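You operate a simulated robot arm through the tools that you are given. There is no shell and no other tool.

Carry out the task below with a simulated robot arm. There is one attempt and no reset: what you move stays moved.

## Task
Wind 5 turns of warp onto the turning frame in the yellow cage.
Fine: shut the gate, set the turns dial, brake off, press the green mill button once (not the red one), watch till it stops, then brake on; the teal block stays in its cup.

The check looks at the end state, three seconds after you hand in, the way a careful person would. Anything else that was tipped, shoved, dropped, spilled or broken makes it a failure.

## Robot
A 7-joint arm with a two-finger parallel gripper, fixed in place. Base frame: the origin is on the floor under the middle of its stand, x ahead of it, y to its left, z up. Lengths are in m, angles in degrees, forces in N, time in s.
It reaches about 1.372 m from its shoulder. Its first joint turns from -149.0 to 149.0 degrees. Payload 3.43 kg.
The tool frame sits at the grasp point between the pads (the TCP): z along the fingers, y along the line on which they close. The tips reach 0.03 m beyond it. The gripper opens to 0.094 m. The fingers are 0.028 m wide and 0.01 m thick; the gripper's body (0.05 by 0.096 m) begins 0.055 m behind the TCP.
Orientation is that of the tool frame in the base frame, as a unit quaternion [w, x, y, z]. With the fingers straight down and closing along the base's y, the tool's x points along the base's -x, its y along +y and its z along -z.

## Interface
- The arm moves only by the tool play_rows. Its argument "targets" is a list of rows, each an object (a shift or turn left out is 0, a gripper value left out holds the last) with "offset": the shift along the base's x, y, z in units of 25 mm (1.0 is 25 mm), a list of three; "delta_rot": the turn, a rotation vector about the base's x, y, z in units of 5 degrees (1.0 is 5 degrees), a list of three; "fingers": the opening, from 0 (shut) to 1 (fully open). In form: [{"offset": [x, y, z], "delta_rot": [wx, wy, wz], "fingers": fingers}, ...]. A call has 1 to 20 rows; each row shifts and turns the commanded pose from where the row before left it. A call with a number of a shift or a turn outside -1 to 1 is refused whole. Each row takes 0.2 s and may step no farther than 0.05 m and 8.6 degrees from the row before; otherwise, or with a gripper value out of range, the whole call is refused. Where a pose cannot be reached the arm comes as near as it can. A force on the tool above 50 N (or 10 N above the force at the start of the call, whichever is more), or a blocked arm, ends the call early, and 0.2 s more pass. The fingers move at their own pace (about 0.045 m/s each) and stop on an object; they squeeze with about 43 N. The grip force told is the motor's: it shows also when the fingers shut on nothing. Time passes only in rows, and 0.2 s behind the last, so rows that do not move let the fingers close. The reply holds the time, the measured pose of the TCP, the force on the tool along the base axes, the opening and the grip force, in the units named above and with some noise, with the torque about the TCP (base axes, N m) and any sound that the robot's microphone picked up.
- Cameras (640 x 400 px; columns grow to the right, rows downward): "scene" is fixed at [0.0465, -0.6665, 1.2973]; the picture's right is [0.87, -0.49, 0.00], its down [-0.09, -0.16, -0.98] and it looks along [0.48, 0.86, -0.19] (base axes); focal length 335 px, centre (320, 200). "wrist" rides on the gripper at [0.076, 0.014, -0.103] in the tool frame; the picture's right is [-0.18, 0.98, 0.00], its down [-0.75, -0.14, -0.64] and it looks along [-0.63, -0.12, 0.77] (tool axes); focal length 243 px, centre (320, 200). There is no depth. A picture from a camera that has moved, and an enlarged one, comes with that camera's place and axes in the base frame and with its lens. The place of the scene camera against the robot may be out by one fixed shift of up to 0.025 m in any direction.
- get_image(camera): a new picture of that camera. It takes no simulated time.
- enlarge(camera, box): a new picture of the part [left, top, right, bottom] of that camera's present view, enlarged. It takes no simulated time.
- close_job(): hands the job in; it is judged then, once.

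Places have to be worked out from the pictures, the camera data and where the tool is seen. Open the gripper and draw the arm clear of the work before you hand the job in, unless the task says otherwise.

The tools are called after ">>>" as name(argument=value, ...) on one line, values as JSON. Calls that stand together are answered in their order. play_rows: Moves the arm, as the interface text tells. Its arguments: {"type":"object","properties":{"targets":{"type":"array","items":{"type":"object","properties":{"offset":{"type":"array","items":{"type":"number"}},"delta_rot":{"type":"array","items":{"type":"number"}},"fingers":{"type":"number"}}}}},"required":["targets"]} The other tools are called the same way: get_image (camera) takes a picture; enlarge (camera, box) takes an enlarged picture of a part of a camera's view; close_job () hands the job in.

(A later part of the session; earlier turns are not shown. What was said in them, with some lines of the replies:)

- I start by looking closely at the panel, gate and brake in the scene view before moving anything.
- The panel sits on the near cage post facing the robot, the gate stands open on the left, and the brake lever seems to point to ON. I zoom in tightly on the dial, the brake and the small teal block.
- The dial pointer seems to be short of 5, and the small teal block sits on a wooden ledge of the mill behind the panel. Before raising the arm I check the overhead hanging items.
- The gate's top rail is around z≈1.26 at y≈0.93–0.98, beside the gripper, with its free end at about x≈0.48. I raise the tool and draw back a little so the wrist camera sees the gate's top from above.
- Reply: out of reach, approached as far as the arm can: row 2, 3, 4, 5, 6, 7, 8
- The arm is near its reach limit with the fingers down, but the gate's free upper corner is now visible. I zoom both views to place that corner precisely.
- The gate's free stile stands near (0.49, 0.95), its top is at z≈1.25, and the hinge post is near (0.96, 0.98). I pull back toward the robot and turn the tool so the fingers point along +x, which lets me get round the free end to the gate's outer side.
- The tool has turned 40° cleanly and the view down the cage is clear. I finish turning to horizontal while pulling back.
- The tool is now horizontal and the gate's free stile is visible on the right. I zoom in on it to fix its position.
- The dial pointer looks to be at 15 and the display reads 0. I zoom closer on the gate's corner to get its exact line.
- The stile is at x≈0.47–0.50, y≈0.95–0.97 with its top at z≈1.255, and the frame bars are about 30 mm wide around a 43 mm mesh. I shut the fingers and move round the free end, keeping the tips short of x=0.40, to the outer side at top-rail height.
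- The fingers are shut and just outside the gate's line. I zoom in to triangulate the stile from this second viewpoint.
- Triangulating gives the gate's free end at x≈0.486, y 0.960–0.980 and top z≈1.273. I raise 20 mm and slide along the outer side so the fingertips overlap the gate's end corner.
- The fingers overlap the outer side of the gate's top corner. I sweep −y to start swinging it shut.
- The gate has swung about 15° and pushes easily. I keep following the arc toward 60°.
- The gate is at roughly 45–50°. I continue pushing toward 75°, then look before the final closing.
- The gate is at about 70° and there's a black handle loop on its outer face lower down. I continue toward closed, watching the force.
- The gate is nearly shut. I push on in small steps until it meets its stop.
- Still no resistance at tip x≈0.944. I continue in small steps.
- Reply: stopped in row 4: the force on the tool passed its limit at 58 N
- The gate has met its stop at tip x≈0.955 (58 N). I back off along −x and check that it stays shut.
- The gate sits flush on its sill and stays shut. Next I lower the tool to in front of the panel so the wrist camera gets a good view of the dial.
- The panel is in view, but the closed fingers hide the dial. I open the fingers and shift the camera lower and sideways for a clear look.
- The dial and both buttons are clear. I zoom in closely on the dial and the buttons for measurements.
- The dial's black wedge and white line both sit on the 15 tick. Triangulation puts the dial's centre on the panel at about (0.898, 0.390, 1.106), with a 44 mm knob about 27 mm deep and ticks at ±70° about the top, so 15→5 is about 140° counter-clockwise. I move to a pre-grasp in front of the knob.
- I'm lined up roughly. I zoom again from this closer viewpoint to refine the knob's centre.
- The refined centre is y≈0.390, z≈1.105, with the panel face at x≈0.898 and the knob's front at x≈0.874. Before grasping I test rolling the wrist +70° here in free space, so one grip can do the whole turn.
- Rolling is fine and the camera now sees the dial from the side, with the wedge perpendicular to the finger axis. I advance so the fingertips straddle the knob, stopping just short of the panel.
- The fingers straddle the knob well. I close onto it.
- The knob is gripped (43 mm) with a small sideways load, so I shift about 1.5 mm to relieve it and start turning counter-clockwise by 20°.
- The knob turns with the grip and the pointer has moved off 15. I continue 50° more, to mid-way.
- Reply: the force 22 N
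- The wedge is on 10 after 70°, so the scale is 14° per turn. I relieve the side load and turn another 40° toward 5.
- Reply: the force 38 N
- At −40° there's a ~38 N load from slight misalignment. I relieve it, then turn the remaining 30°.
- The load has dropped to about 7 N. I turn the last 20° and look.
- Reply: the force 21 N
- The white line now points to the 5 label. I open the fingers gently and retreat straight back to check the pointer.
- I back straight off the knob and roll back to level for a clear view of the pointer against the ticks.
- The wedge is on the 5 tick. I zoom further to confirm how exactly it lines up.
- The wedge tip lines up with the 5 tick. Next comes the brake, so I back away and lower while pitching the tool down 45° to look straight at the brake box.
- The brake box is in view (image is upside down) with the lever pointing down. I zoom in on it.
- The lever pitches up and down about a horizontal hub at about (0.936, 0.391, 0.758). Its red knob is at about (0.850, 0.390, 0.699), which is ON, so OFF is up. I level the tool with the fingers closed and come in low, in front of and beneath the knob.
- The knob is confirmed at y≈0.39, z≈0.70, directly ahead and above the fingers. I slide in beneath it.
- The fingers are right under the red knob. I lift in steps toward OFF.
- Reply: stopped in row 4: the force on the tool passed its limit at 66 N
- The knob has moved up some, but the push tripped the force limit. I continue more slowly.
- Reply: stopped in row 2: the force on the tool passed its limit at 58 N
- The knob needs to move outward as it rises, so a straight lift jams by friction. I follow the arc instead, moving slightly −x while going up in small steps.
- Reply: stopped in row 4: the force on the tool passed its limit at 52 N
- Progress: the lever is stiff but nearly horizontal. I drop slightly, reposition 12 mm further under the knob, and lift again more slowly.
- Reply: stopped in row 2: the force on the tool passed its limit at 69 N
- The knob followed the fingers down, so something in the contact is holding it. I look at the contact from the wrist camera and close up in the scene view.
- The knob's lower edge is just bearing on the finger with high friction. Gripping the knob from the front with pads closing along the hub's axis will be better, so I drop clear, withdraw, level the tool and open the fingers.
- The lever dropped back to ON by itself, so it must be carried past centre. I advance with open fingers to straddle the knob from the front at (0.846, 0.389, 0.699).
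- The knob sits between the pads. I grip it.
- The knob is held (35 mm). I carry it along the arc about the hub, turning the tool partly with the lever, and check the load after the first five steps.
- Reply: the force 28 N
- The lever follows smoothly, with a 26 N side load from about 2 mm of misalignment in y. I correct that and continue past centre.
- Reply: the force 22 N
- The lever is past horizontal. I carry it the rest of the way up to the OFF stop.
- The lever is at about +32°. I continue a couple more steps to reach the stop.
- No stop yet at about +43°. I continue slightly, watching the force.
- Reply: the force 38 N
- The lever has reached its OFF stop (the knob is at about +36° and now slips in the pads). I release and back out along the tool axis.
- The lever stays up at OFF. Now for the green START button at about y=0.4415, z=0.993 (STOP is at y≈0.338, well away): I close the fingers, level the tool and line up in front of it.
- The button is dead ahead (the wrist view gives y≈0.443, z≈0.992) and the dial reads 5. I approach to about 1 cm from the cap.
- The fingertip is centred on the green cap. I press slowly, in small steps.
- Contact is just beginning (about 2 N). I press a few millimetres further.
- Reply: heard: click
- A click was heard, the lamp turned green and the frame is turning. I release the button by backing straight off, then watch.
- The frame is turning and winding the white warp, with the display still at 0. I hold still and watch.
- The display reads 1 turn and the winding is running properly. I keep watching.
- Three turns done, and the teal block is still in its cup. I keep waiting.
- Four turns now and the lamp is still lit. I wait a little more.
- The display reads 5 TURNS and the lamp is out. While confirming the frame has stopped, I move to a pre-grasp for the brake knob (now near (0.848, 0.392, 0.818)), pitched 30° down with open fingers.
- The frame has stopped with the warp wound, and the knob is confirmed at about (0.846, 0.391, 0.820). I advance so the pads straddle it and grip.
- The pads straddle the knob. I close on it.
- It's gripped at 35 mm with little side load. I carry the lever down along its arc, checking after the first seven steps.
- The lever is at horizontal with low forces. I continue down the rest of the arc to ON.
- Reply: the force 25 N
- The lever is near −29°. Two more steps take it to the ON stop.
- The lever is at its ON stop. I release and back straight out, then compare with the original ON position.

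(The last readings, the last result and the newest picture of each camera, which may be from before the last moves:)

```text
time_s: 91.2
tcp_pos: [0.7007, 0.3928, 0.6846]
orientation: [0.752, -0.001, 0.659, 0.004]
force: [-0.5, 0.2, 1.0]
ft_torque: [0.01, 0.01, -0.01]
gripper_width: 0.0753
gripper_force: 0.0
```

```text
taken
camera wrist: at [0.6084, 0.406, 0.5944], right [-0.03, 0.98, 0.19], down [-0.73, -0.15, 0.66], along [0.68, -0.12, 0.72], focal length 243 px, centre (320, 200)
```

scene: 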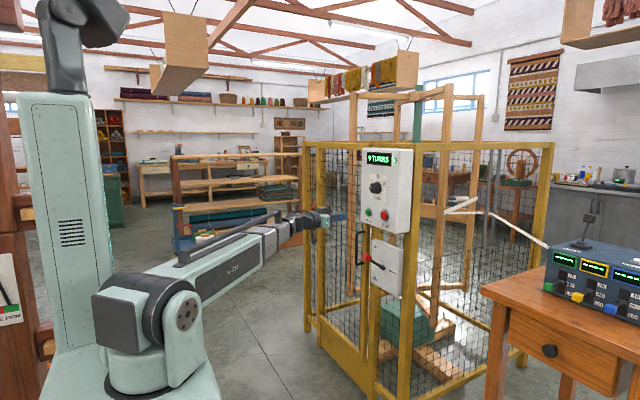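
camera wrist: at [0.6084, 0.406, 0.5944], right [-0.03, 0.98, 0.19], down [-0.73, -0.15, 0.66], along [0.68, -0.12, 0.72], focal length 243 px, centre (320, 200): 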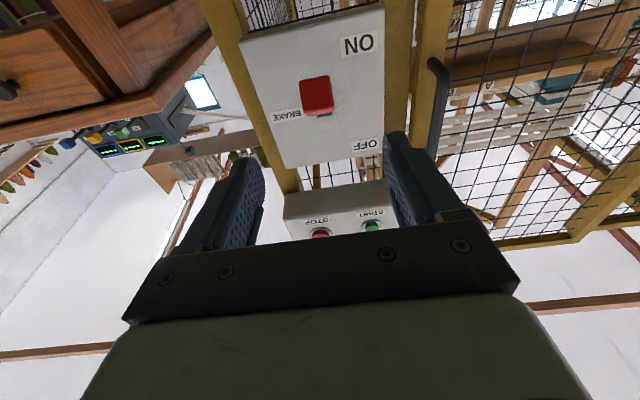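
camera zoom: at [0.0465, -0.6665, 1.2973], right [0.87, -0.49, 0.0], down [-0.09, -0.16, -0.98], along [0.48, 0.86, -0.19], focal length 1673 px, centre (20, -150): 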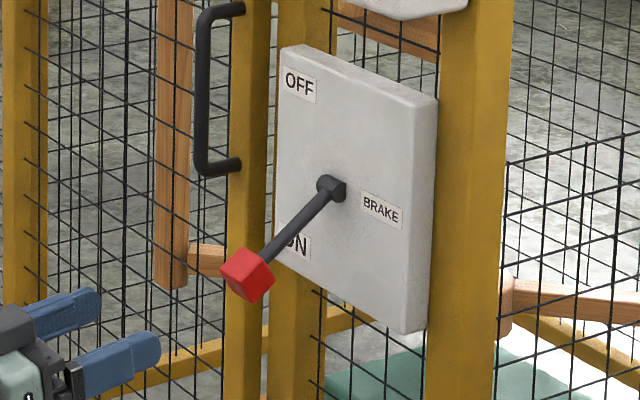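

The lever is exactly back at its original ON position. I open the gripper fully and draw the arm clear of the work.

>>> play_rows(targets=[{"offset": [-0.9, 0, 0.3], "fingers": 1}, {"offset": [-0.9, 0, 0.4]}, {"offset": [-0.9, 0, 0.5]}, {"offset": [-0.9, 0, 0.6]}, {"offset": [-0.5, 0, 0.9]}, {"offset": [0, 0.3, 0.9]}, {"offset": [0, 0.3, 0.9]}, {"offset": [0, 0.3, 0.9]}, {"offset": [0, 0.3, 0.9]}, {"offset": [0, 0.3, 0.5]}])

>>> get_image(camera="scene")

>>> get_image(camera="wrist")

>>> enlarge(camera="scene", box=[320, 130, 440, 310])

>>> enlarge(camera="scene", box=[340, 160, 400, 220])

```text
time_s: 93.4
tcp_pos: [0.5975, 0.4303, 0.8519]
orientation: [0.751, -0.002, 0.66, 0.005]
force: [0.9, -0.3, 0.7]
ft_torque: [0.0, 0.02, 0.0]
gripper_width: 0.0944
gripper_force: 0.0
```

```text
taken
```

scene: 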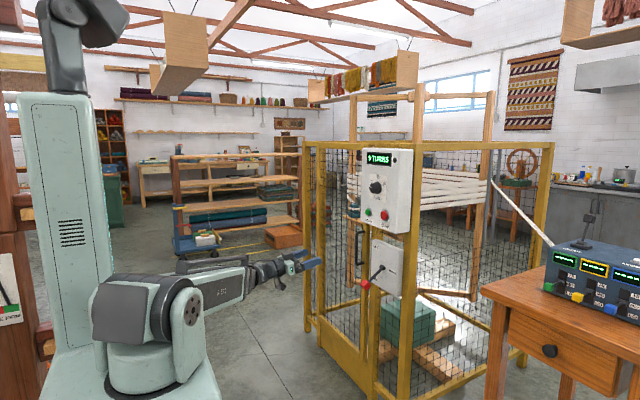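

```text
taken
camera wrist: at [0.5058, 0.4433, 0.7633], right [-0.03, 0.98, 0.19], down [-0.73, -0.15, 0.66], along [0.68, -0.12, 0.72], focal length 243 px, centre (320, 200)
```

wrist: 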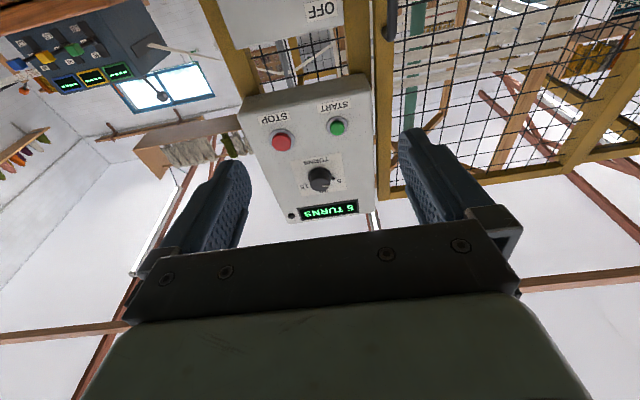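

```text
2.22 times, centred on (380, 220) of scene
camera zoom: at [0.0465, -0.6665, 1.2973], right [0.87, -0.49, 0.0], down [-0.09, -0.16, -0.98], along [0.48, 0.86, -0.19], focal length 744 px, centre (187, 156)
```

zoom: 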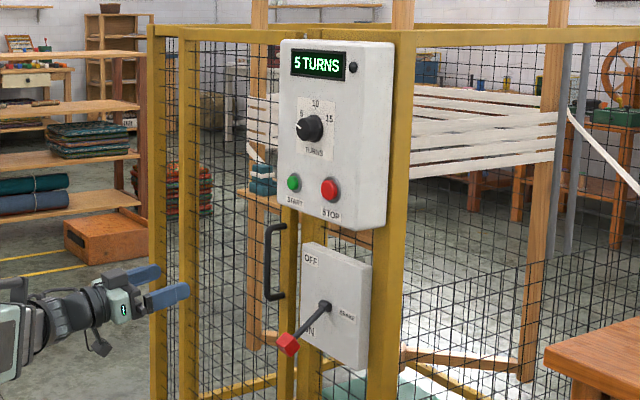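

```text
6.67 times, centred on (370, 190) of scene
camera zoom: at [0.0465, -0.6665, 1.2973], right [0.87, -0.49, 0.0], down [-0.09, -0.16, -0.98], along [0.48, 0.86, -0.19], focal length 2231 px, centre (-13, 267)
```

zoom: 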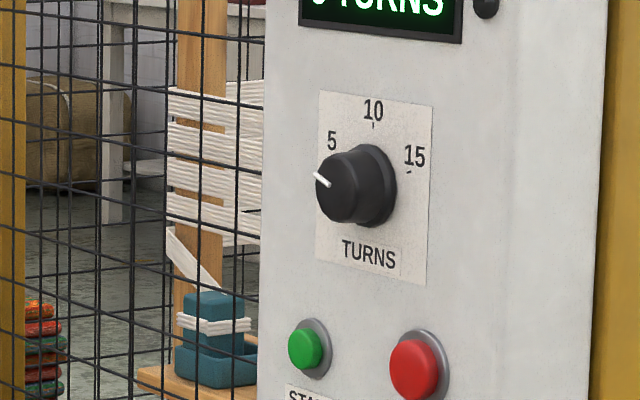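

The display shows 5 TURNS, five bands of warp are on the frame, the teal block is in its cup and the brake is ON. I take one last look at the gate's lower edge to confirm it is still fully shut.

>>> enlarge(camera="scene", box=[290, 280, 430, 400])

>>> enlarge(camera="scene", box=[290, 130, 390, 200])

```text
3.33 times, centred on (360, 340) of scene
camera zoom: at [0.0465, -0.6665, 1.2973], right [0.87, -0.49, 0.0], down [-0.09, -0.16, -0.98], along [0.48, 0.86, -0.19], focal length 1115 px, centre (187, -267)
```

zoom: 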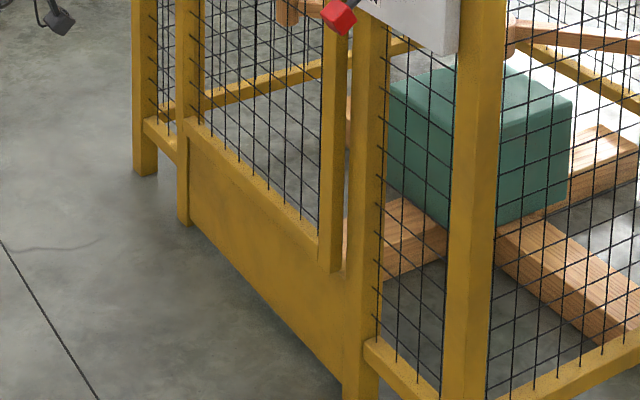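

```text
5.71 times, centred on (340, 165) of scene
camera zoom: at [0.0465, -0.6665, 1.2973], right [0.87, -0.49, 0.0], down [-0.09, -0.16, -0.98], along [0.48, 0.86, -0.19], focal length 1912 px, centre (206, 400)
```

zoom: 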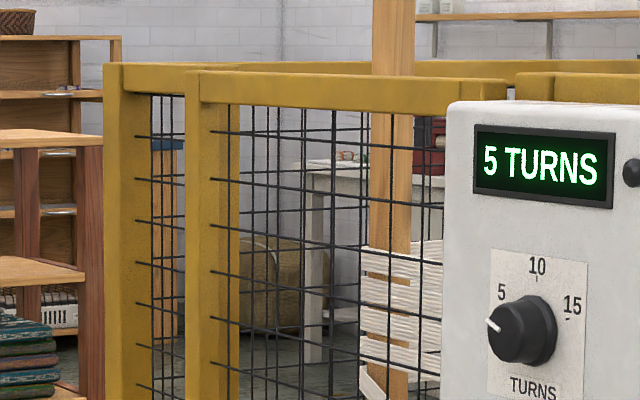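

The gate is flush with its frame, the display reads 5 TURNS, the brake is on, the block is in its cup, and the arm is clear with the gripper open. I hand the job in.

>>> close_job()

```text
The job is handed in.
```

The frame in the yellow cage has 5 turns of warp on it, and I've handed the job in. I haven't seen a check result.

- **Gate:** shut against its stop and still flush with the sill at the last look.
- **Dial:** turned from 15 to 5, with the pointer on the 5 tick.
- **Mill:** I pressed the green button once and never touched the red one. The display counted to 5 TURNS, the lamp went out, and the frame stood still before I touched the brake.
- **Brake:** off for the run, then back on, in the same position it started from. My first try at moving it off, pushing the lever up from below, did not hold and it dropped back to ON. I then gripped the knob to move it.
- **Teal block:** still in its cup after the run.

Apart from the gate, dial, brake and green button, the arm touched nothing. It ended clear of the work with the gripper open.
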